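You operate a simulated robot arm through the tools that you are given. There is no shell and no other tool. Be economical: measure what you need, move in short steps, check, and stop when the job is done.

The job below is to be done with a simulated robot arm. You get a single attempt, and the scene is never put back.

TASK
Move the Shun sticker back to its board, unclip the green box and take the egg out.
Fine: press the sticker flat; both clips open; lid and egg lie on the stool end of the table.

It is judged by the outcome, as a careful person would: the job done as asked, and still so three seconds after it is handed in. It fails if anything else is knocked over, pushed out of place, dropped, spilled or broken. Lids that push on must go on centred and level and be pressed home; caps that screw on are set level and turned clockwise until they are tight.

THE ROBOT
A 7-joint arm with a two-finger parallel gripper, fixed in place. Base frame: the origin is at the foot of the arm, x ahead of it, y to its left, z up; the work surface is at about z = 0. Readings come in m, degrees, newtons and seconds.
With the tool pointing down near the work surface it reaches from about 0.22 to 0.58 m from the base axis. Its first joint turns from -66.0 to 66.0 degrees. Payload 2.5 kg.
The tool frame sits at the grasp point between the pads (the TCP): z along the fingers, y along the line on which they close. The tips reach 0.023 m beyond it. The gripper opens to 0.094 m. The fingers are 0.038 m wide and 0.01 m thick; the gripper's body (0.054 by 0.096 m) begins 0.039 m behind the TCP.
Orientation is that of the tool frame in the base frame, as [roll, pitch, yaw] about the fixed x, y, z axes, in that order (R = Rz(yaw) Ry(pitch) Rx(roll)). With the fingers straight down and closing along the base's y, the tool's x points along the base's -x, its y along +y and its z along -z.

THE INTERFACE
- The arm moves only by the tool play_rows. Its argument "commands" is a list of rows, each a list of 3 entries, a list of its own where there are three numbers: the gripper command, from -1 (shut) to 1 (fully open), values between in proportion, then the shift along the base's x, y, z in m, then the turn, a rotation vector about the base's x, y, z in degrees. In form: [[claw, [dx, dy, dz], [ax, ay, az]], ...]. A call has 1 to 12 rows; each row is the pose to reach, as a shift and turn from the pose commanded when the call began. Rows are played at 5 a second. More than 0.05 m and 8.6 degrees between two rows, or a gripper value outside its range, and nothing of the call is played. Where a pose cannot be reached the arm comes as near as it can. A force on the tool above 90 N (or 10 N above the force at the start of the call, whichever is more), or a blocked arm, ends the call early, and 0.2 s more pass. Each finger travels about 0.108 m/s and halts on what it meets, pressing with about 35 N; the grip force reading is that of the motor and also rises with nothing between the fingers. The clock runs only during rows and for 0.2 s after the last one: add rows that repeat a pose to give the fingers time. It gives the time, the measured TCP pose, the force on the tool (base axes), the opening and the grip force at its end, in the units of the frame above (readings bear some noise), and new pictures: "show" is both (left out), scene, wrist or none.
- Cameras (640 x 400 px; columns grow to the right, rows downward): "scene" is fixed at [0.1083, -0.3988, 0.5489]; the picture's right is [0.90, -0.43, 0.00], its down [-0.23, -0.48, -0.85] and it looks along [0.36, 0.77, -0.53] (base axes); focal length 261 px, centre (320, 200). "wrist" rides on the gripper at [-0.039, 0, -0.044] in the tool frame; the picture's right is [0.00, -1.00, 0.00], its down [0.97, 0.00, -0.24] and it looks along [0.24, 0.00, 0.97] (tool axes); focal length 218 px, centre (320, 200). There is no depth. A picture from a camera that has moved, and an enlarged one, comes with that camera's place and axes in the base frame and with its lens.
- zoom(camera, box): a new picture of the part [left, top, right, bottom] of that camera's present view, enlarged. It takes no simulated time.
- finish_job(): hands the job in; it is judged then, once.

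Work in short steps. Places have to be worked out from the pictures, the camera data and where the tool is seen: move nearer, look again, correct. Check each grasp and each placing, and mend what went wrong. You have 120 turns and 150 pictures in all, those below and enlarged ones among them. Open the gripper and draw the arm clear of the work before you hand the job in, unless the task says otherwise; then end with one line.

The tools are called after "Emit:" as a command line: name --argument value ..., lists and objects as JSON in quotes. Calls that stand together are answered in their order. play_rows: Moves the arm, as the interface text tells. Its arguments: {"type":"object","properties":{"commands":{"type":"array"},"show":{"type":"string","enum":["both","scene","wrist","none"]}},"required":["commands"]} The other tools are called the same way: zoom (camera, box) takes an enlarged picture of a part of a camera's view; finish_job () hands the job in.

At the start:

```text
t: 0.0
position: [0.3866, -0.0079, 0.4169]
orientation: [-180.0, 0.0, 180.0]
wrist_force: [0.1, 0.5, -0.2]
opening: 0.0941
finger_force: 0.0
```

scene: 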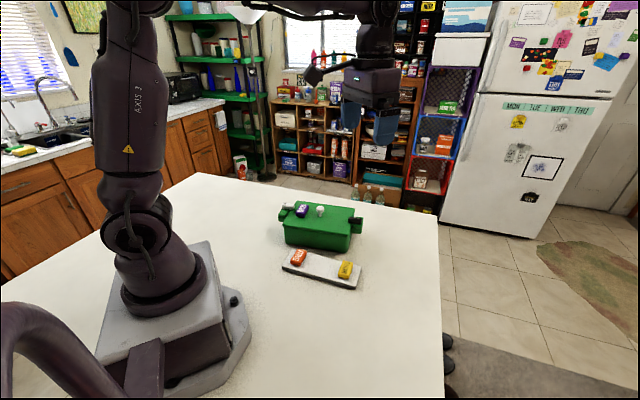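
wrist: 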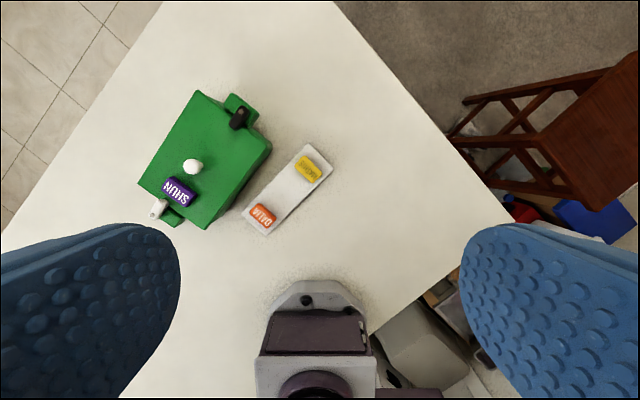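

The pictures show a green box with two clips, a knob and the Shun sticker on its lid, and a white board with two other stickers. I'll zoom in for detail.

Emit:
zoom --camera "wrist" --box '[120, 70, 360, 250]'

Emit:
zoom --camera "scene" --box '[260, 185, 380, 300]'

```text
2.22 times, centred on (240, 160) of wrist
camera zoom: at [0.4256, -0.008, 0.4609], right [0.0, -1.0, 0.0], down [-0.97, 0.0, 0.24], along [-0.24, 0.0, -0.97], focal length 485 px, centre (498, 289)
```

zoom: 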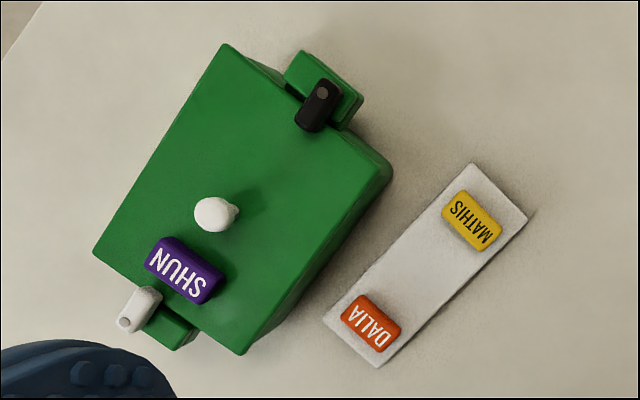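

```text
3.48 times, centred on (320, 242) of scene
camera zoom: at [0.1083, -0.3988, 0.5489], right [0.9, -0.43, 0.0], down [-0.23, -0.48, -0.85], along [0.36, 0.77, -0.53], focal length 907 px, centre (320, 52)
```

zoom: 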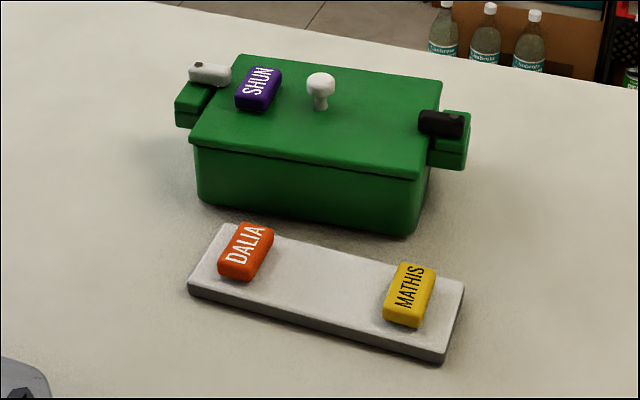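

By triangulation, the Shun sticker's top is near (0.347, 0.245, 0.08), the knob is near (0.394, 0.211), the board centre is near (0.335, 0.063), and the stool end is the table edge on the -y side. I'll move over the box to look at the clips more closely.

Emit:
play_rows --commands '[[1, [0.005, 0.036, -0.02], [0, 0, 0]], [1, [0.011, 0.073, -0.04], [0, 0, 0]], [1, [0.017, 0.11, -0.06], [0, 0, 0]], [1, [0.022, 0.146, -0.08], [0, 0, 0]], [1, [0.028, 0.182, -0.1], [0, 0, 0]], [1, [0.033, 0.218, -0.117], [0, 0, 0]], [1, [0.033, 0.218, -0.117], [0, 0, 0]]]' --show "wrist"

```text
t: 1.6
position: [0.4227, 0.2114, 0.301]
orientation: [180.0, -0.1, 180.0]
wrist_force: [0.2, -0.2, -0.7]
opening: 0.0941
finger_force: 0.0
camera wrist: at [0.4604, 0.2108, 0.3455], right [0.0, -1.0, 0.0], down [-0.97, 0.0, 0.24], along [-0.24, 0.0, -0.97], focal length 218 px, centre (320, 200)
```

wrist: 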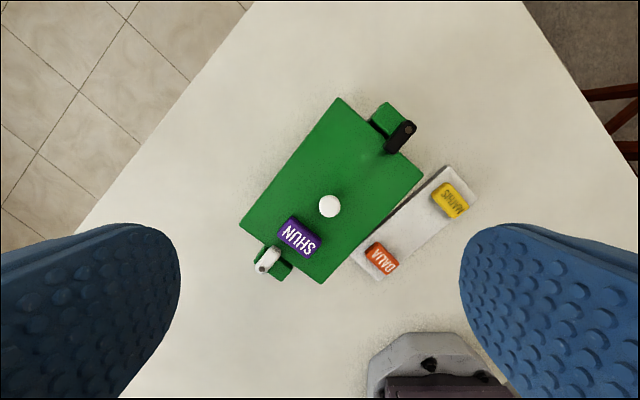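

Emit:
zoom --camera "wrist" --box '[230, 190, 350, 290]'

Emit:
zoom --camera "wrist" --box '[330, 80, 450, 180]'

Emit:
zoom --camera "scene" --box '[270, 190, 380, 260]'

```text
4.00 times, centred on (290, 240) of wrist
camera zoom: at [0.4604, 0.2108, 0.3455], right [0.0, -1.0, 0.0], down [-0.97, 0.0, 0.24], along [-0.24, 0.0, -0.97], focal length 873 px, centre (440, 40)
```

zoom: 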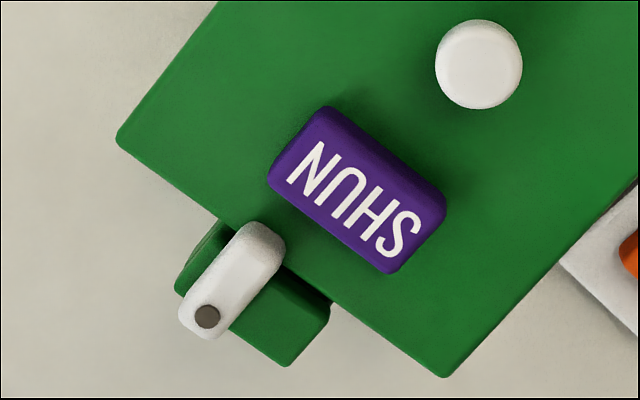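

```text
4.00 times, centred on (390, 130) of wrist
camera zoom: at [0.4604, 0.2108, 0.3455], right [0.0, -1.0, 0.0], down [-0.97, 0.0, 0.24], along [-0.24, 0.0, -0.97], focal length 873 px, centre (40, 480)
```

zoom: 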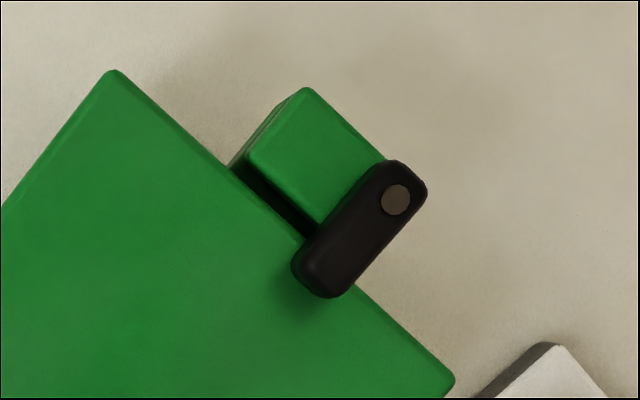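

```text
5.71 times, centred on (325, 225) of scene
camera zoom: at [0.1083, -0.3988, 0.5489], right [0.9, -0.43, 0.0], down [-0.23, -0.48, -0.85], along [0.36, 0.77, -0.53], focal length 1489 px, centre (291, 57)
```

zoom: 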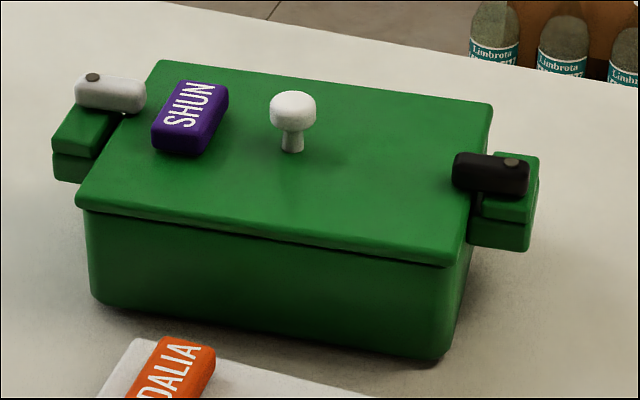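

Using parallax between the two wrist views, the lid top is at about z = 0.078, the sticker top at 0.091 and the clip tops at 0.098. The clips swivel about vertical pivots. I'll grip the sticker by its long ends (axis at about 52°), which keeps clear of the clip, so I'm turning the tool -38° and hovering above it.

Emit:
play_rows --commands '[[0.5, [-0.012, 0.004, -0.02], [0, 0, -7.6]], [0.5, [-0.025, 0.009, -0.04], [0, 0, -15.2]], [0.5, [-0.04, 0.014, -0.06], [0, 0, -22.8]], [0.5, [-0.055, 0.02, -0.08], [0, 0, -30.4]], [0.5, [-0.0737, 0.0256, -0.1], [0, 0, -38]], [0.5, [-0.0737, 0.0256, -0.13], [0, 0, -38]], [0.5, [-0.0737, 0.0256, -0.13], [0, 0, -38]]]'

```text
t: 3.2
position: [0.3454, 0.235, 0.1702]
orientation: [-180.0, 0.0, 141.9]
wrist_force: [-0.2, 0.0, 0.4]
opening: 0.0707
finger_force: 0.0
camera wrist: at [0.3766, 0.2116, 0.2145], right [-0.62, -0.79, 0.0], down [-0.76, 0.6, 0.24], along [-0.19, 0.15, -0.97], focal length 218 px, centre (320, 200)
```

scene: 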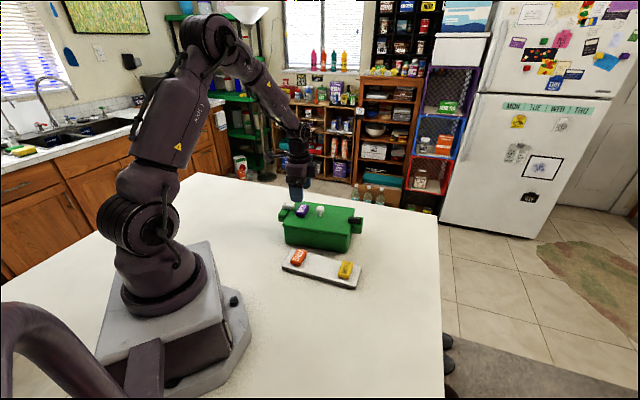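
wrist: 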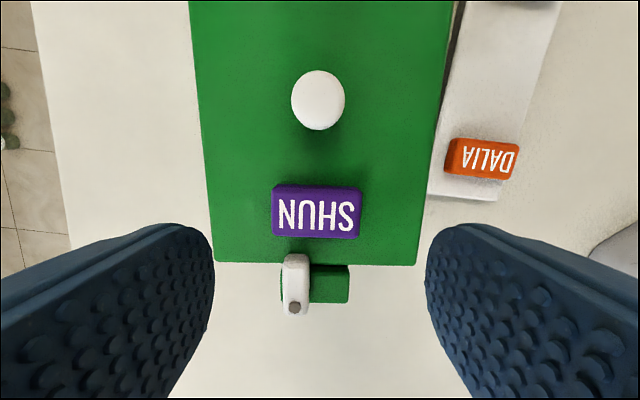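

The sticker lies within about 2 mm of the tool axis, turned about -2°. I'll descend until the tips are beside it, then close.

Emit:
play_rows --commands '[[0.5, [0.001, 0.001, -0.03], [0, 0, -2]], [0.5, [0.001, 0.001, -0.05], [0, 0, -2]], [0.5, [0.001, 0.001, -0.063], [0, 0, -2]], [0.5, [0.001, 0.001, -0.063], [0, 0, -2]]]'

```text
t: 4.2
position: [0.3473, 0.2364, 0.1065]
orientation: [-180.0, 0.0, 140.0]
wrist_force: [-0.3, 1.1, -0.3]
opening: 0.0705
finger_force: 0.1
camera wrist: at [0.3769, 0.2125, 0.1505], right [-0.64, -0.77, 0.0], down [-0.74, 0.62, 0.24], along [-0.18, 0.15, -0.97], focal length 218 px, centre (320, 200)
```

scene: 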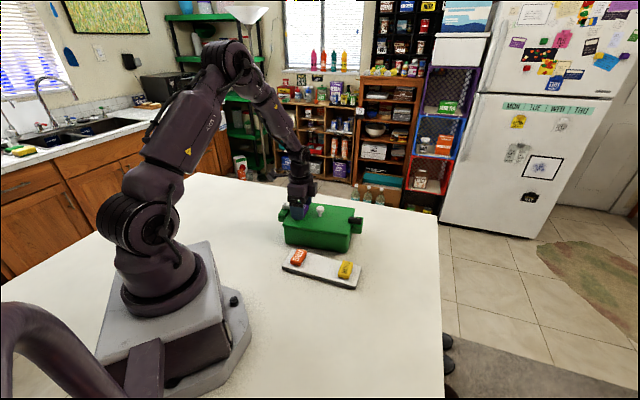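
wrist: 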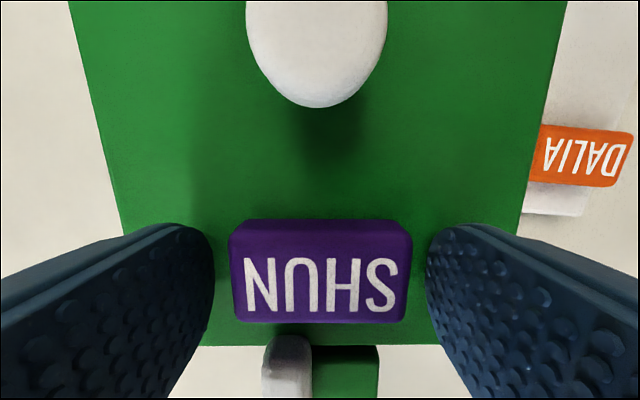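

The fingers straddle the sticker and it is centred, so I'll close on it.

Emit:
play_rows --commands '[[0.1, [0, 0, -0.001], [0, 0, 0]], [-0.2, [0, 0, -0.001], [0, 0, 0]], [-0.2, [0, 0, -0.001], [0, 0, 0]]]' --show "none"

Emit:
play_rows --commands '[[-0.2, [0, 0, 0.01], [0, 0, 0]], [-0.2, [0, 0, 0.03], [0, 0, 0]], [-0.2, [0, 0, 0.06], [0, 0, 0]], [-0.2, [0, 0, 0.08], [0, 0, 0]], [-0.2, [0, 0, 0.08], [0, 0, 0]]]' --show "both"

```text
t: 5.0
position: [0.3481, 0.2369, 0.1061]
orientation: [179.9, 0.1, 140.0]
wrist_force: [0.3, 0.4, 3.1]
opening: 0.0495
finger_force: 34.6
```

```text
t: 6.2
position: [0.3456, 0.2376, 0.1868]
orientation: [-179.9, 0.2, 140.0]
wrist_force: [-0.4, 0.2, -0.2]
opening: 0.0492
finger_force: 34.7
camera wrist: at [0.3761, 0.2121, 0.2306], right [-0.64, -0.77, 0.0], down [-0.74, 0.62, 0.24], along [-0.18, 0.15, -0.97], focal length 218 px, centre (320, 200)
```

scene: 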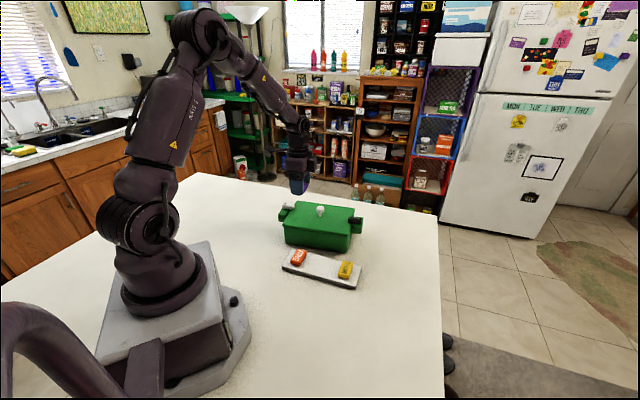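
wrist: 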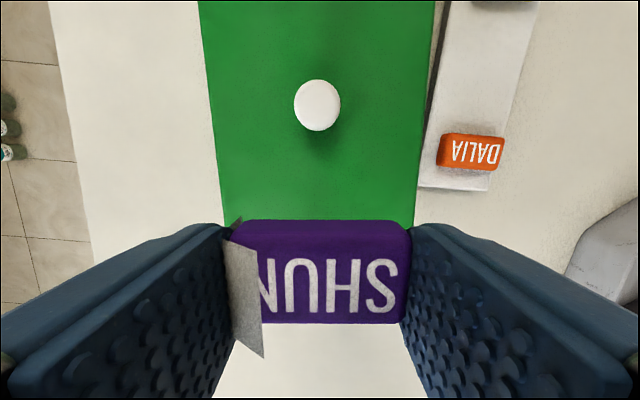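

I've got the sticker, but a grey sheet has appeared at the left finger. I'll take a closer look.

Emit:
zoom --camera "wrist" --box '[200, 200, 340, 370]'

Emit:
zoom --camera "scene" --box '[270, 140, 370, 260]'

```text
2.35 times, centred on (270, 285) of wrist
camera zoom: at [0.3761, 0.2121, 0.2306], right [-0.64, -0.77, 0.0], down [-0.74, 0.62, 0.24], along [-0.18, 0.15, -0.97], focal length 514 px, centre (438, 0)
```

zoom: 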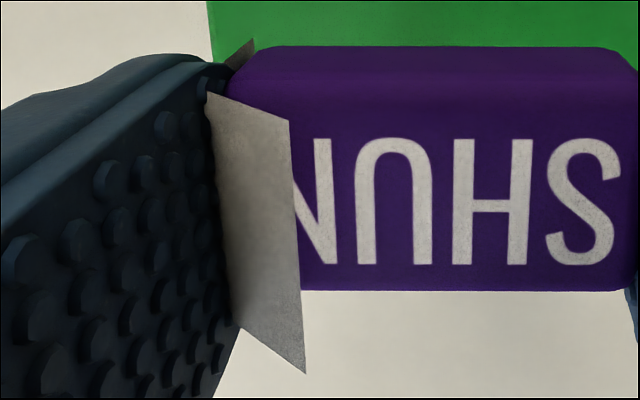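

```text
3.33 times, centred on (320, 200) of scene
camera zoom: at [0.1083, -0.3988, 0.5489], right [0.9, -0.43, 0.0], down [-0.23, -0.48, -0.85], along [0.36, 0.77, -0.53], focal length 869 px, centre (320, 200)
```

zoom: 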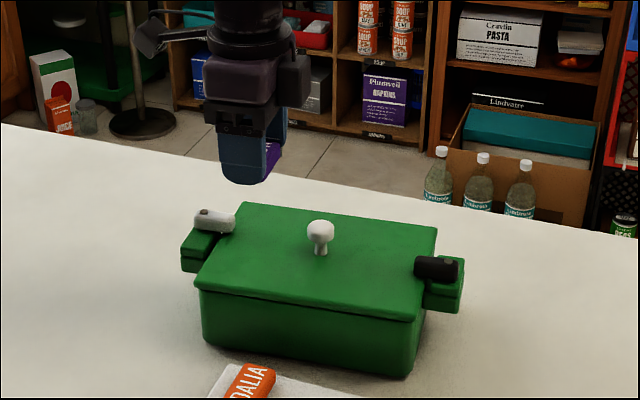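

The grey sheet looks like sticky backing between the finger and the sticker, and the sticker is held firmly at 49 mm. By parallax the board slot (midway between DALIA and MATHIS) is at (0.3355, 0.064) with the board top at about z = 0.015. I'll carry the sticker there and hover.

Emit:
play_rows --commands '[[-0.2, [-0.002, -0.04, 0.0], [0, 0, -1]], [-0.2, [-0.005, -0.08, 0.0], [0, 0, -3]], [-0.2, [-0.008, -0.125, 0.0], [0, 0, -5.5]], [-0.2, [-0.0115, -0.173, 0.0], [0, 0, -5.5]], [-0.2, [-0.0115, -0.173, -0.04], [0, 0, -5.5]], [-0.2, [-0.0115, -0.173, -0.075], [0, 0, -5.5]], [-0.2, [-0.0115, -0.173, -0.075], [0, 0, -5.5]]]'

```text
t: 7.8
position: [0.3375, 0.0625, 0.1106]
orientation: [180.0, 0.0, 134.5]
wrist_force: [-0.3, 0.2, 0.5]
opening: 0.0493
finger_force: 35.3
camera wrist: at [0.3645, 0.0348, 0.1537], right [-0.71, -0.7, 0.0], down [-0.68, 0.69, 0.24], along [-0.17, 0.17, -0.97], focal length 218 px, centre (320, 200)
```

scene: 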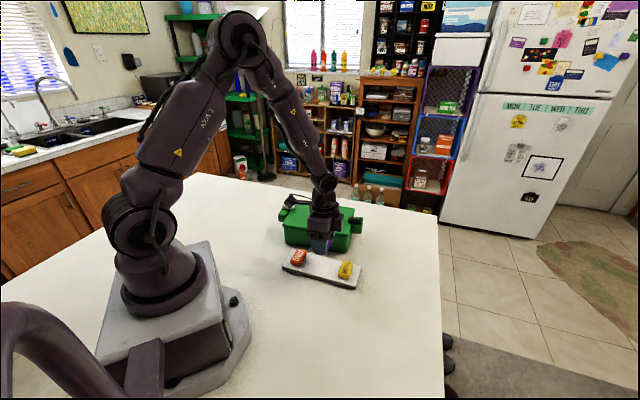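
wrist: 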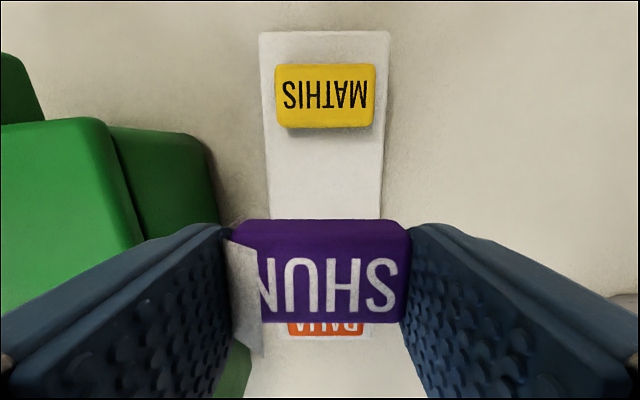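

I'm aligned except for about 3 mm sideways. I'll correct that and lower in small steps towards contact.

Emit:
play_rows --commands '[[-0.2, [-0.002, -0.002, -0.03], [0, 0, 0]], [-0.2, [-0.002, -0.002, -0.055], [0, 0, 0]], [-0.2, [-0.002, -0.002, -0.063], [0, 0, 0]], [-0.2, [-0.002, -0.002, -0.063], [0, 0, 0]]]'

```text
t: 8.8
position: [0.3336, 0.0622, 0.0472]
orientation: [-180.0, 0.0, 134.5]
wrist_force: [-0.1, -0.1, 0.0]
opening: 0.0495
finger_force: 35.0
camera wrist: at [0.3612, 0.0333, 0.0914], right [-0.71, -0.7, 0.0], down [-0.68, 0.69, 0.24], along [-0.17, 0.17, -0.97], focal length 218 px, centre (320, 200)
```

scene: 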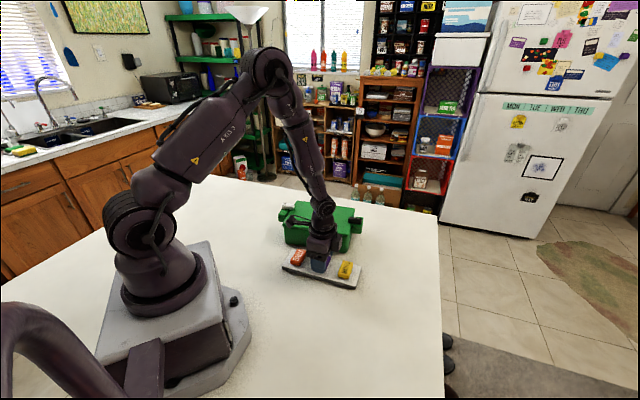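
wrist: 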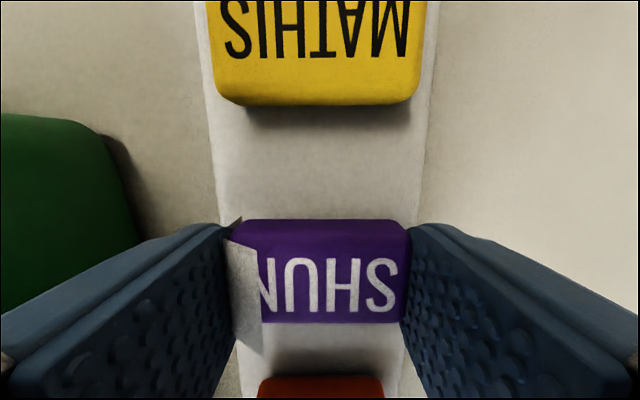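

Now it is nicely centred in the slot, so I'll lower it until contact shows on the force reading.

Emit:
play_rows --commands '[[-0.2, [0, 0, -0.0015], [0, 0, 0]], [-0.2, [0, 0, -0.003], [0, 0, 0]], [-0.2, [0, 0, -0.0045], [0, 0, 0]], [-0.2, [0, 0, -0.006], [0, 0, 0]], [-0.2, [0, 0, -0.0075], [0, 0, 0]], [-0.2, [0, 0, -0.0075], [0, 0, 0]]]' --show "wrist"

```text
t: 10.2
position: [0.3343, 0.0618, 0.0418]
orientation: [179.7, 0.1, 134.6]
wrist_force: [-10.9, -0.6, 52.6]
opening: 0.0494
finger_force: 34.9
camera wrist: at [0.3623, 0.0335, 0.0855], right [-0.71, -0.7, 0.0], down [-0.68, 0.69, 0.24], along [-0.16, 0.17, -0.97], focal length 218 px, centre (320, 200)
```

wrist: 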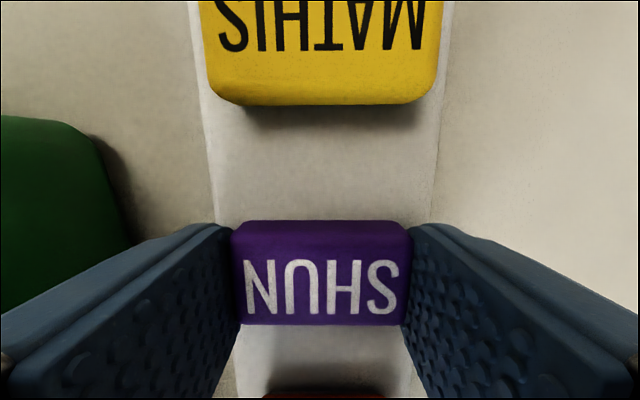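

Pressed at 52 N, and the backing sheet is gone, so the sticker seems bonded to the board. I'll ease the force, open, rise a little and look.

Emit:
play_rows --commands '[[-0.2, [0, 0, 0.004], [0, 0, 0]], [0.1, [0, 0, 0.004], [0, 0, 0]], [0.35, [0, 0, 0.004], [0, 0, 0]], [0.35, [0, 0, 0.02], [0, 0, 0]], [0.35, [0, 0, 0.05], [0, 0, 0]], [0.35, [0, 0, 0.08], [0, 0, 0]], [0.35, [0, 0, 0.08], [0, 0, 0]]]'

```text
t: 11.8
position: [0.3326, 0.0623, 0.1215]
orientation: [-180.0, 0.0, 134.5]
wrist_force: [0.0, -0.4, 0.3]
opening: 0.0637
finger_force: 0.1
camera wrist: at [0.36, 0.0343, 0.1654], right [-0.71, -0.7, 0.0], down [-0.68, 0.69, 0.24], along [-0.17, 0.17, -0.97], focal length 218 px, centre (320, 200)
```

scene: 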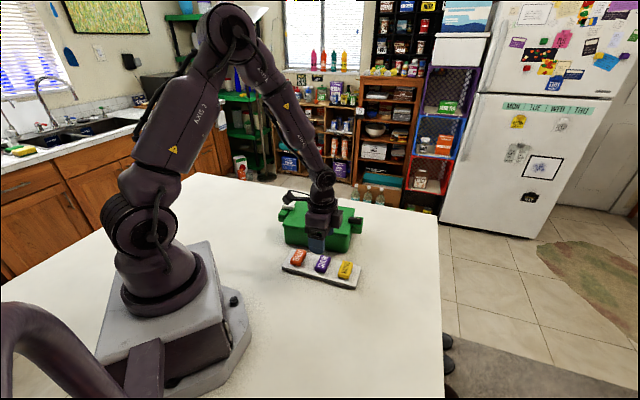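
wrist: 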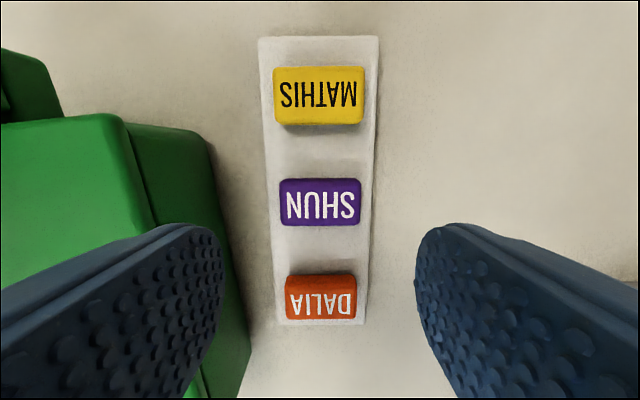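

SHUN sits neatly between its neighbours. To be sure it's flat I'll press once on its top with closed fingers.

Emit:
play_rows --commands '[[-0.5, [0, 0, -0.02], [0, 0, 0]], [-1, [0, 0, -0.05], [0, 0, 0]], [-1, [0, 0, -0.062], [0, 0, 0]], [-1, [0, 0, -0.066], [0, 0, 0]], [-1, [0, 0, -0.069], [0, 0, 0]], [-1, [0, 0, -0.071], [0, 0, 0]], [-1, [0, 0, -0.073], [0, 0, 0]], [-1, [0, 0, -0.075], [0, 0, 0]], [-1, [0, 0, -0.075], [0, 0, 0]]]' --show "none"

```text
t: 13.0
position: [0.3333, 0.0634, 0.0566]
orientation: [179.8, -0.1, 134.5]
wrist_force: [-6.0, -1.8, 28.2]
opening: 0.0
finger_force: 34.7
stopped in row 6: the force on the tool passed its limit (the readings are from after the stop); the commanded pose is now the measured one
```

The press is done. Next is the white clip: its pivot is at (0.310, 0.284), with the clip reaching 34 mm inward over the lid. I'll rise and go behind it, hovering on the side away from its bracket.

Emit:
play_rows --commands '[[-1, [0, 0, 0.04], [0, 0, 0]], [-1, [0, 0, 0.08], [0, 0, 0]], [-1, [0, 0, 0.123], [0, 0, 0]], [-1, [0.003, 0.045, 0.123], [0, 0, 1]], [-1, [0.006, 0.09, 0.123], [0, 0, 2]], [-1, [0.009, 0.135, 0.123], [0, 0, 3]], [-1, [0.012, 0.18, 0.123], [0, 0, 4]], [-1, [0.0153, 0.2234, 0.123], [0, 0, 5.5]], [-1, [0.0153, 0.2234, 0.09], [0, 0, 5.5]], [-1, [0.0153, 0.2234, 0.09], [0, 0, 5.5]]]'

```text
t: 15.2
position: [0.3506, 0.2876, 0.1436]
orientation: [179.9, -0.1, 140.0]
wrist_force: [0.1, 0.6, 0.1]
opening: 0.0001
finger_force: 35.6
camera wrist: at [0.3801, 0.261, 0.1878], right [-0.64, -0.77, 0.0], down [-0.74, 0.62, 0.24], along [-0.18, 0.16, -0.97], focal length 218 px, centre (320, 200)
```

scene: 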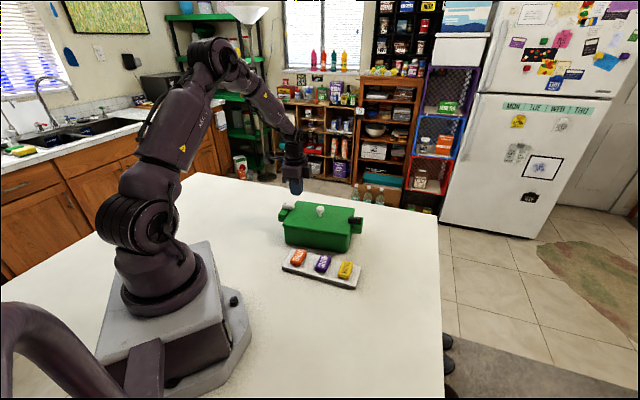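
wrist: 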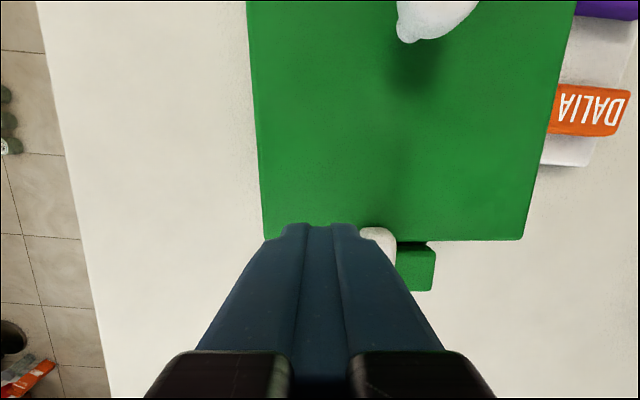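

The gap to the clip is about 7 mm, as planned. I'll lower so the tips are beside the clip and start an arc push around the pivot.

Emit:
play_rows --commands '[[-1, [0, 0, -0.02], [0, 0, 0]], [-1, [0, 0, -0.0345], [0, 0, 0]], [-1, [0, 0, -0.0345], [0, 0, 0]], [-1, [-0.0058, -0.0069, -0.0345], [0, 0, 0]], [-1, [-0.0068, -0.0112, -0.0345], [0, 0, -7.5]], [-1, [-0.008, -0.0153, -0.0345], [0, 0, -15]], [-1, [-0.01, -0.0192, -0.0345], [0, 0, -22.5]], [-1, [-0.0123, -0.0229, -0.0345], [0, 0, -30]], [-1, [-0.0123, -0.0229, -0.0345], [0, 0, -30]]]'

```text
t: 17.2
position: [0.3359, 0.2627, 0.1092]
orientation: [179.9, -0.1, 109.8]
wrist_force: [0.0, -0.5, 0.3]
opening: 0.0
finger_force: 35.3
camera wrist: at [0.3499, 0.2256, 0.154], right [-0.94, -0.34, 0.0], down [-0.33, 0.91, 0.24], along [-0.08, 0.23, -0.97], focal length 218 px, centre (320, 200)
```

scene: 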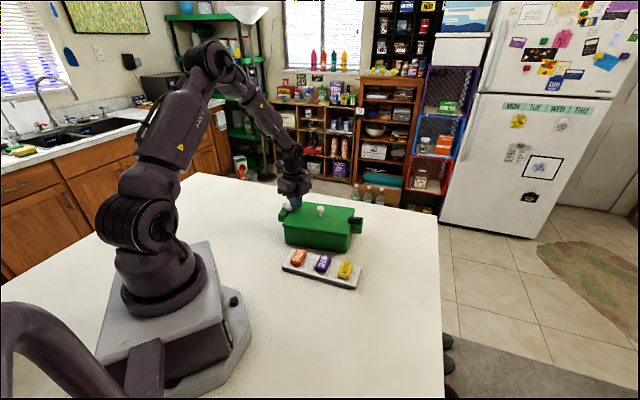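
wrist: 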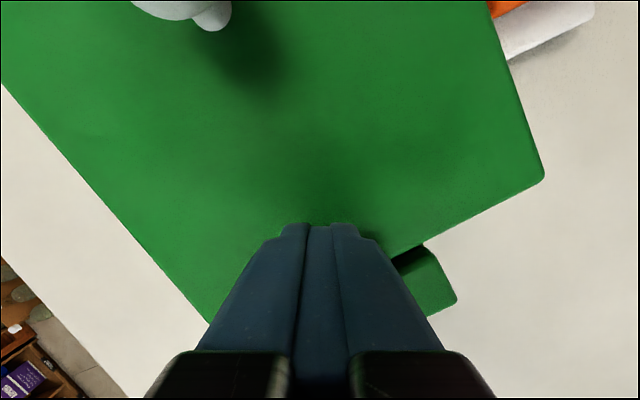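

Emit:
zoom --camera "scene" --box '[260, 180, 340, 240]'

```text
6.67 times, centred on (300, 210) of scene
camera zoom: at [0.1083, -0.3988, 0.5489], right [0.9, -0.43, 0.0], down [-0.23, -0.48, -0.85], along [0.36, 0.77, -0.53], focal length 1738 px, centre (453, 133)
```

zoom: 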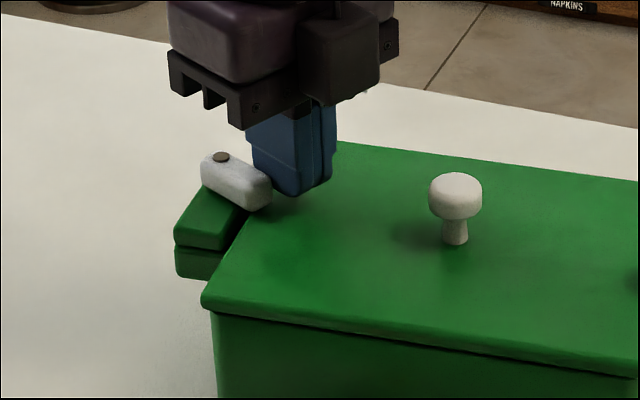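

The clip is turning with the finger, about 30° so far. I'll continue the arc to past 90°.

Emit:
play_rows --commands '[[-1, [-0.003, -0.0031, 0], [0, 0, -7.5]], [-1, [-0.0062, -0.0061, 0], [0, 0, -15]], [-1, [-0.0098, -0.0085, 0], [0, 0, -22.5]], [-1, [-0.0136, -0.0105, 0], [0, 0, -30]], [-1, [-0.0177, -0.0118, 0], [0, 0, -37.5]], [-1, [-0.022, -0.0127, 0], [0, 0, -45]], [-1, [-0.0264, -0.0129, 0], [0, 0, -52.5]], [-1, [-0.0307, -0.0128, 0], [0, 0, -60]], [-1, [-0.0335, -0.0122, 0], [0, 0, -64]], [-1, [-0.0335, -0.0122, 0], [0, 0, -64]]]' --show "scene"

Emit:
zoom --camera "scene" --box '[260, 180, 340, 240]'

```text
t: 19.4
position: [0.3039, 0.2507, 0.1093]
orientation: [179.9, -0.1, 45.9]
wrist_force: [-0.8, -0.7, -0.6]
opening: 0.0
finger_force: 34.9
```

scene: 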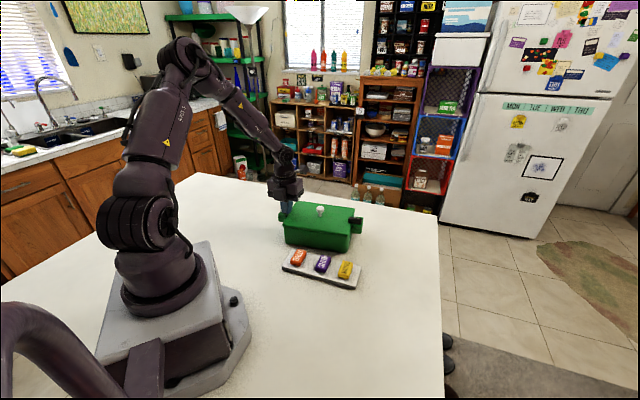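

```text
6.67 times, centred on (300, 210) of scene
camera zoom: at [0.1083, -0.3988, 0.5489], right [0.9, -0.43, 0.0], down [-0.23, -0.48, -0.85], along [0.36, 0.77, -0.53], focal length 1738 px, centre (453, 133)
```

zoom: 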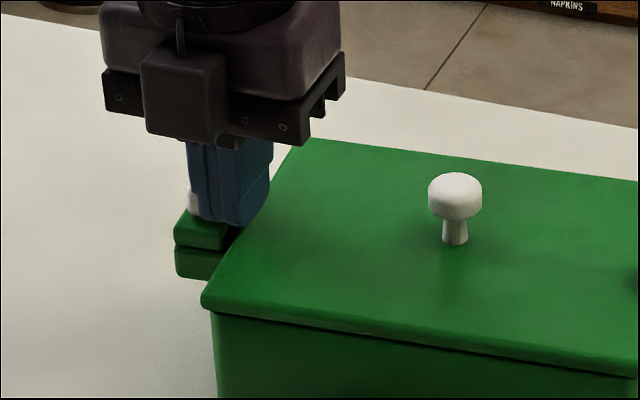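

I'll rise straight up, turn the tool back, and check the white clip.

Emit:
play_rows --commands '[[-1, [0.002, -0.001, 0.02], [0, 0, 0]], [-1, [0.004, -0.003, 0.06], [0, 0, 8]], [-1, [0.01, -0.006, 0.09], [0, 0, 16]], [-1, [0.02, -0.01, 0.09], [0, 0, 24]], [-1, [0.03, -0.014, 0.09], [0, 0, 32]], [-1, [0.04, -0.018, 0.09], [0, 0, 40]], [-1, [0.05, -0.022, 0.09], [0, 0, 48]], [-1, [0.06, -0.026, 0.09], [0, 0, 56]], [-1, [0.07, -0.03, 0.09], [0, 0, 64]], [-1, [0.07, -0.03, 0.09], [0, 0, 64]]]'

Emit:
zoom --camera "scene" --box '[260, 180, 370, 260]'

```text
t: 21.6
position: [0.3738, 0.2219, 0.2008]
orientation: [179.9, -0.1, 110.1]
wrist_force: [-0.4, 0.2, -0.5]
opening: 0.0
finger_force: 34.8
camera wrist: at [0.3866, 0.1846, 0.2442], right [-0.94, -0.34, 0.0], down [-0.33, 0.91, 0.24], along [-0.08, 0.23, -0.97], focal length 218 px, centre (320, 200)
```

scene: 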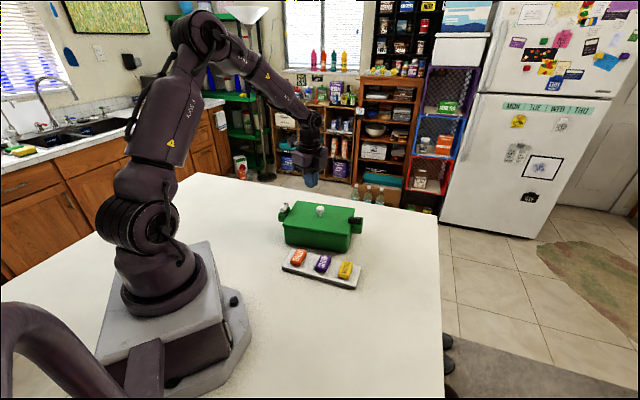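
wrist: 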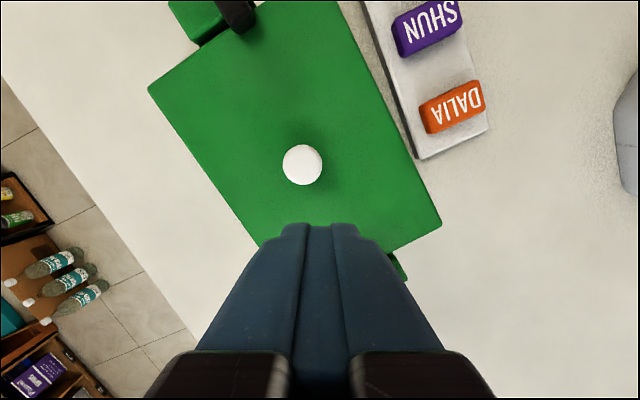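

```text
5.00 times, centred on (315, 220) of scene
camera zoom: at [0.1083, -0.3988, 0.5489], right [0.9, -0.43, 0.0], down [-0.23, -0.48, -0.85], along [0.36, 0.77, -0.53], focal length 1303 px, centre (345, 100)
```

zoom: 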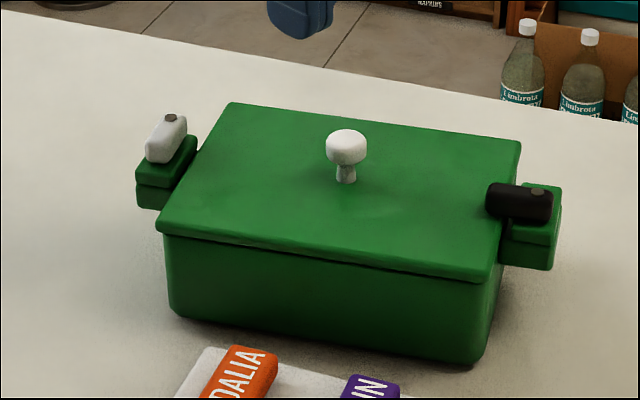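

The white clip is fully open. The black clip's pivot is at (0.477, 0.115), with the geometry mirrored by 180°. I'll go to its trailing side.

Emit:
play_rows --commands '[[-1, [0.016, -0.027, 0], [0, 0, 7.5]], [-1, [0.032, -0.055, 0], [0, 0, 15]], [-1, [0.048, -0.082, 0], [0, 0, 22.5]], [-1, [0.0641, -0.1094, 0], [0, 0, 30]], [-1, [0.0641, -0.1094, -0.03], [0, 0, 30]], [-1, [0.0641, -0.1094, -0.056], [0, 0, 30]], [-1, [0.0641, -0.1094, -0.056], [0, 0, 30]]]'

Emit:
zoom --camera "scene" --box '[290, 190, 390, 260]'

```text
t: 23.2
position: [0.4363, 0.1113, 0.1435]
orientation: [179.9, -0.1, 140.0]
wrist_force: [0.2, -1.0, 0.0]
opening: 0.0003
finger_force: 35.1
camera wrist: at [0.4661, 0.0847, 0.1879], right [-0.64, -0.77, 0.0], down [-0.74, 0.62, 0.24], along [-0.18, 0.16, -0.97], focal length 218 px, centre (320, 200)
```

scene: 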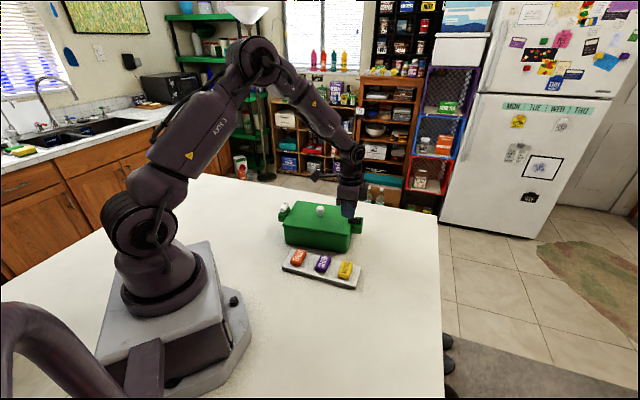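
wrist: 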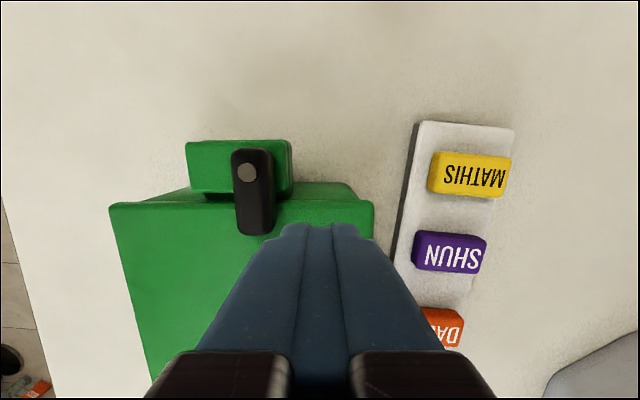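

```text
5.71 times, centred on (340, 225) of scene
camera zoom: at [0.1083, -0.3988, 0.5489], right [0.9, -0.43, 0.0], down [-0.23, -0.48, -0.85], along [0.36, 0.77, -0.53], focal length 1489 px, centre (206, 57)
```

zoom: 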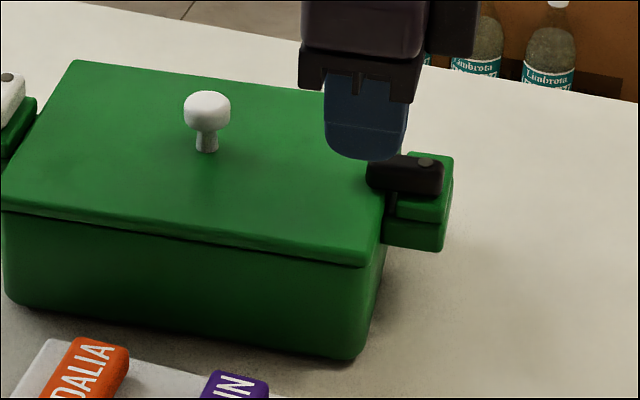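

The gap is as planned, so I'll do the same arc push, mirrored.

Emit:
play_rows --commands '[[-1, [0, 0, -0.02], [0, 0, 0]], [-1, [0, 0, -0.0345], [0, 0, 0]], [-1, [0, 0, -0.0345], [0, 0, 0]], [-1, [0.0058, 0.0069, -0.0345], [0, 0, 0]], [-1, [0.0068, 0.0112, -0.0345], [0, 0, -7.5]], [-1, [0.008, 0.0153, -0.0345], [0, 0, -15]], [-1, [0.01, 0.0192, -0.0345], [0, 0, -22.5]], [-1, [0.0123, 0.0229, -0.0345], [0, 0, -30]], [-1, [0.0123, 0.0229, -0.0345], [0, 0, -30]]]' --show "wrist"

```text
t: 25.2
position: [0.4492, 0.1348, 0.1099]
orientation: [180.0, 0.0, 109.8]
wrist_force: [0.5, -0.6, 0.0]
opening: 0.0
finger_force: 35.0
camera wrist: at [0.4622, 0.0973, 0.154], right [-0.94, -0.34, 0.0], down [-0.33, 0.91, 0.24], along [-0.08, 0.23, -0.97], focal length 218 px, centre (320, 200)
```

wrist: 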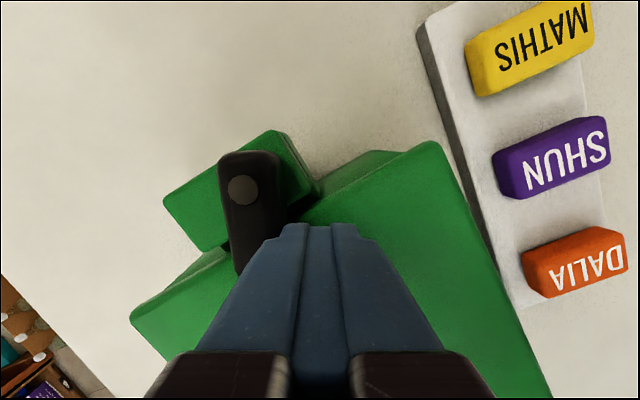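

The black clip is turning with the finger, so I'll continue the arc.

Emit:
play_rows --commands '[[-1, [0.003, 0.0031, 0], [0, 0, -7.5]], [-1, [0.0062, 0.0061, 0], [0, 0, -15]], [-1, [0.0098, 0.0085, 0], [0, 0, -22.5]], [-1, [0.0136, 0.0105, 0], [0, 0, -30]], [-1, [0.0177, 0.0118, 0], [0, 0, -37.5]], [-1, [0.022, 0.0127, 0], [0, 0, -45]], [-1, [0.0264, 0.0129, 0], [0, 0, -52.5]], [-1, [0.0307, 0.0128, 0], [0, 0, -60]], [-1, [0.0335, 0.0122, 0], [0, 0, -64]], [-1, [0.0335, 0.0122, 0], [0, 0, -64]]]' --show "wrist"

```text
t: 27.4
position: [0.4813, 0.1476, 0.1095]
orientation: [-180.0, -0.1, 45.9]
wrist_force: [-5.1, 2.6, 1.0]
opening: 0.0
finger_force: 34.9
camera wrist: at [0.4547, 0.1189, 0.1531], right [-0.72, 0.7, 0.0], down [0.68, 0.7, 0.24], along [0.17, 0.17, -0.97], focal length 218 px, centre (320, 200)
```

wrist: 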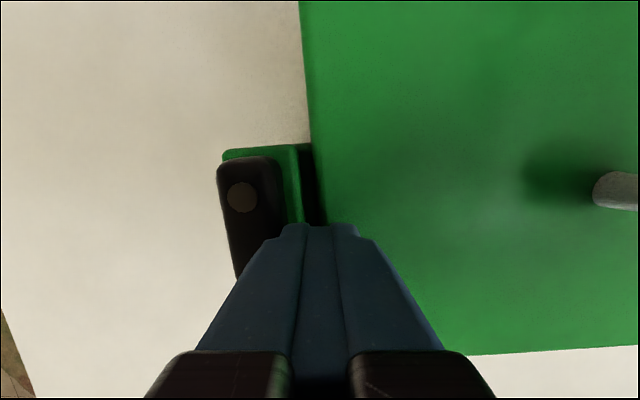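

Both clips appear open. I'll back off slightly, rise and hover above the knob with the gripper opening.

Emit:
play_rows --commands '[[-1, [-0.005, 0.004, 0], [0, 0, 0]], [-1, [-0.005, 0.004, 0.03], [0, 0, 0]], [-1, [-0.005, 0.004, 0.07], [0, 0, 4]], [0, [-0.03, 0.02, 0.09], [0, 0, 4]], [0.4, [-0.06, 0.037, 0.09], [0, 0, 4]], [0.4, [-0.0863, 0.0524, 0.09], [0, 0, 4]], [0.4, [-0.0863, 0.0524, 0.09], [0, 0, 4]]]'

Emit:
zoom --camera "scene" --box '[260, 180, 390, 270]'

```text
t: 29.0
position: [0.3952, 0.2019, 0.2001]
orientation: [179.8, -0.1, 49.9]
wrist_force: [-0.4, -0.8, -0.2]
opening: 0.0658
finger_force: 0.1
camera wrist: at [0.3701, 0.1711, 0.244], right [-0.76, 0.64, 0.0], down [0.62, 0.74, 0.24], along [0.16, 0.18, -0.97], focal length 218 px, centre (320, 200)
```

scene: 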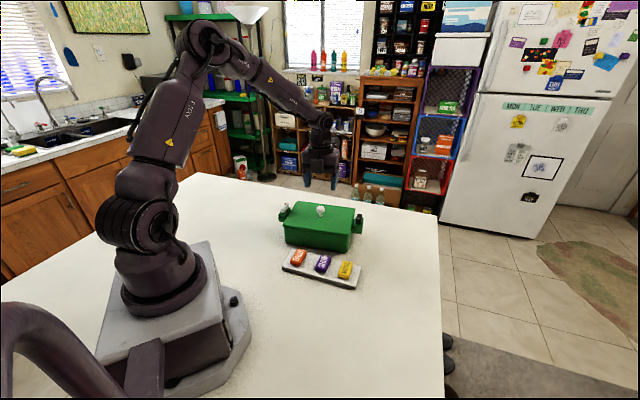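
wrist: 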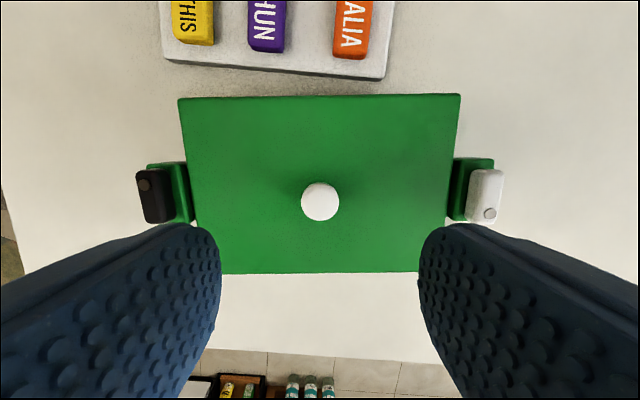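

```text
4.44 times, centred on (325, 225) of scene
camera zoom: at [0.1083, -0.3988, 0.5489], right [0.9, -0.43, 0.0], down [-0.23, -0.48, -0.85], along [0.36, 0.77, -0.53], focal length 1158 px, centre (298, 89)
```

zoom: 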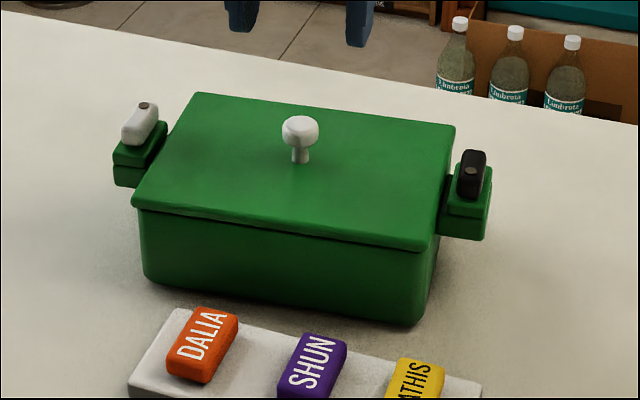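

Both clips are confirmed open and the knob is centred under the tool. I'll descend and grasp it.

Emit:
play_rows --commands '[[0.3, [0, 0, -0.04], [0, 0, 0]], [0.3, [0, 0, -0.075], [0, 0, 0]], [0.3, [0, 0, -0.093], [0, 0, 0]], [0.3, [0, 0, -0.093], [0, 0, 0]], [-0.3, [0, 0, -0.093], [0, 0, 0]], [-1, [0, 0, -0.093], [0, 0, 0]], [-1, [0, 0, -0.093], [0, 0, 0]], [-1, [0, 0, -0.093], [0, 0, 0]]]'

```text
t: 30.8
position: [0.395, 0.202, 0.1057]
orientation: [179.8, -0.1, 49.9]
wrist_force: [0.5, 0.5, 0.0]
opening: 0.0235
finger_force: 35.3
camera wrist: at [0.369, 0.1708, 0.1505], right [-0.77, 0.64, 0.0], down [0.62, 0.74, 0.24], along [0.16, 0.18, -0.97], focal length 218 px, centre (320, 200)
```

scene: 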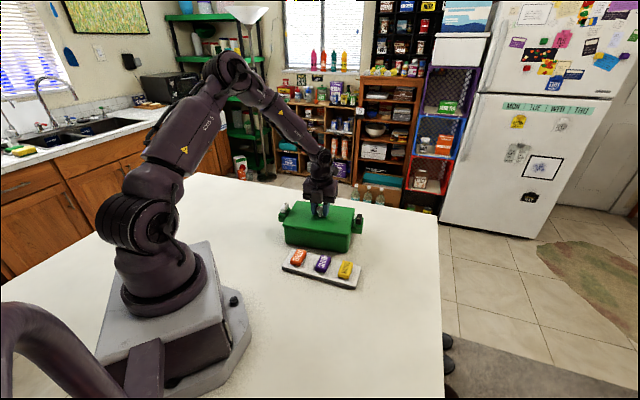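
wrist: 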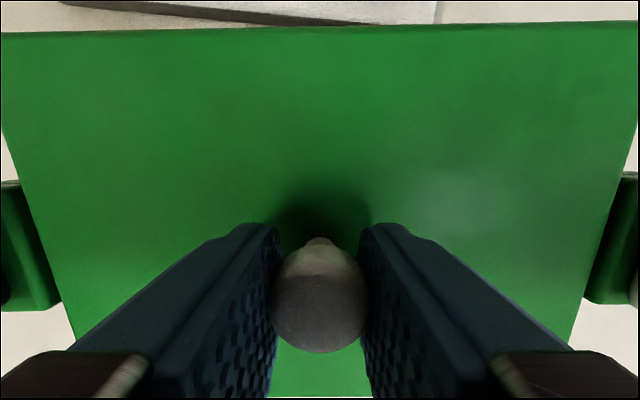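

The knob is held at 23.5 mm. I'll lift slowly straight up.

Emit:
play_rows --commands '[[-1, [0, 0, 0.005], [0, 0, 0]], [-1, [0, 0, 0.012], [0, 0, 0]], [-1, [0, 0, 0.025], [0, 0, 0]], [-1, [0, 0, 0.045], [0, 0, 0]], [-1, [0, 0, 0.07], [0, 0, 0]], [-1, [0, 0, 0.095], [0, 0, 0]], [-1, [0, 0, 0.095], [0, 0, 0]]]'

Emit:
zoom --camera "scene" --box '[260, 150, 390, 270]'

```text
t: 32.4
position: [0.3978, 0.1986, 0.2018]
orientation: [-180.0, -0.1, 49.9]
wrist_force: [0.9, -0.3, -0.2]
opening: 0.0235
finger_force: 35.2
camera wrist: at [0.3715, 0.1687, 0.2462], right [-0.77, 0.64, 0.0], down [0.62, 0.74, 0.24], along [0.16, 0.18, -0.97], focal length 218 px, centre (320, 200)
```

scene: 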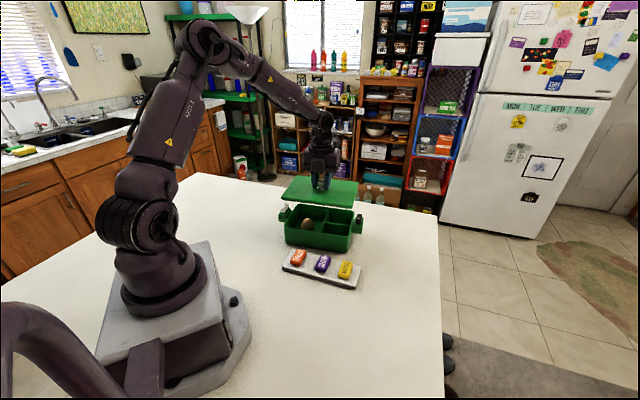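
wrist: 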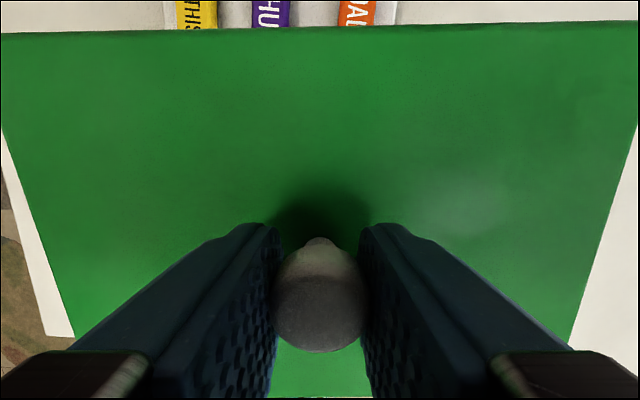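

```text
3.33 times, centred on (325, 210) of scene
camera zoom: at [0.1083, -0.3988, 0.5489], right [0.9, -0.43, 0.0], down [-0.23, -0.48, -0.85], along [0.36, 0.77, -0.53], focal length 869 px, centre (303, 167)
```

zoom: 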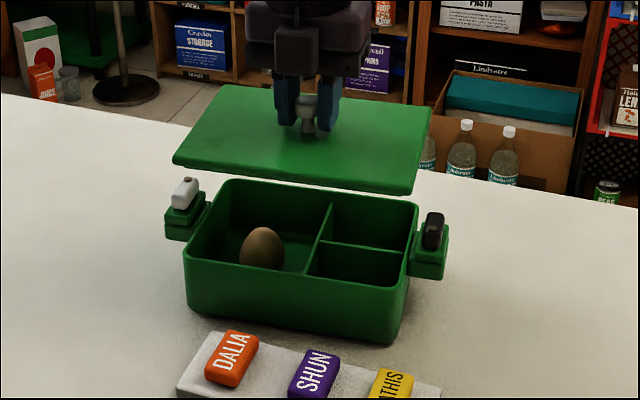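

The lid is off and the egg stands in the left compartment. I'll carry the lid at this height to the stool end, hovering near (0.33, -0.196).

Emit:
play_rows --commands '[[-1, [-0.004, -0.035, 0], [0, 0, 0]], [-1, [-0.011, -0.075, 0], [0, 0, 0]], [-1, [-0.018, -0.115, 0], [0, 0, 0]], [-1, [-0.025, -0.155, 0], [0, 0, 0]], [-1, [-0.032, -0.195, 0], [0, 0, 0]], [-1, [-0.039, -0.235, 0], [0, 0, 0]], [-1, [-0.046, -0.275, 0], [0, 0, 0]], [-1, [-0.053, -0.315, 0], [0, 0, 0]], [-1, [-0.06, -0.355, 0], [0, 0, 0]], [-1, [-0.067, -0.395, 0], [0, 0, 0]], [-1, [-0.067, -0.395, 0], [0, 0, 0]]]'

```text
t: 34.8
position: [0.3283, -0.1962, 0.2012]
orientation: [179.9, -0.1, 50.0]
wrist_force: [0.1, 0.2, -0.1]
opening: 0.0235
finger_force: 34.5
camera wrist: at [0.3035, -0.2267, 0.2443], right [-0.77, 0.64, 0.0], down [0.62, 0.74, 0.24], along [0.16, 0.18, -0.97], focal length 218 px, centre (320, 200)
```

scene: 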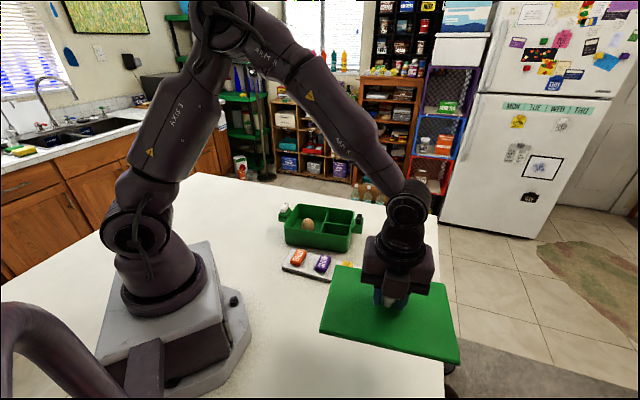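
wrist: 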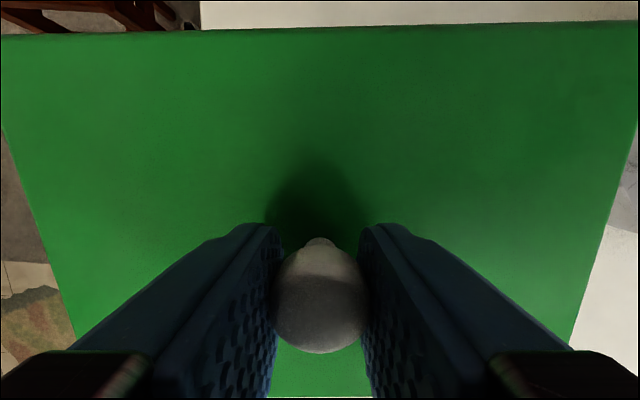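

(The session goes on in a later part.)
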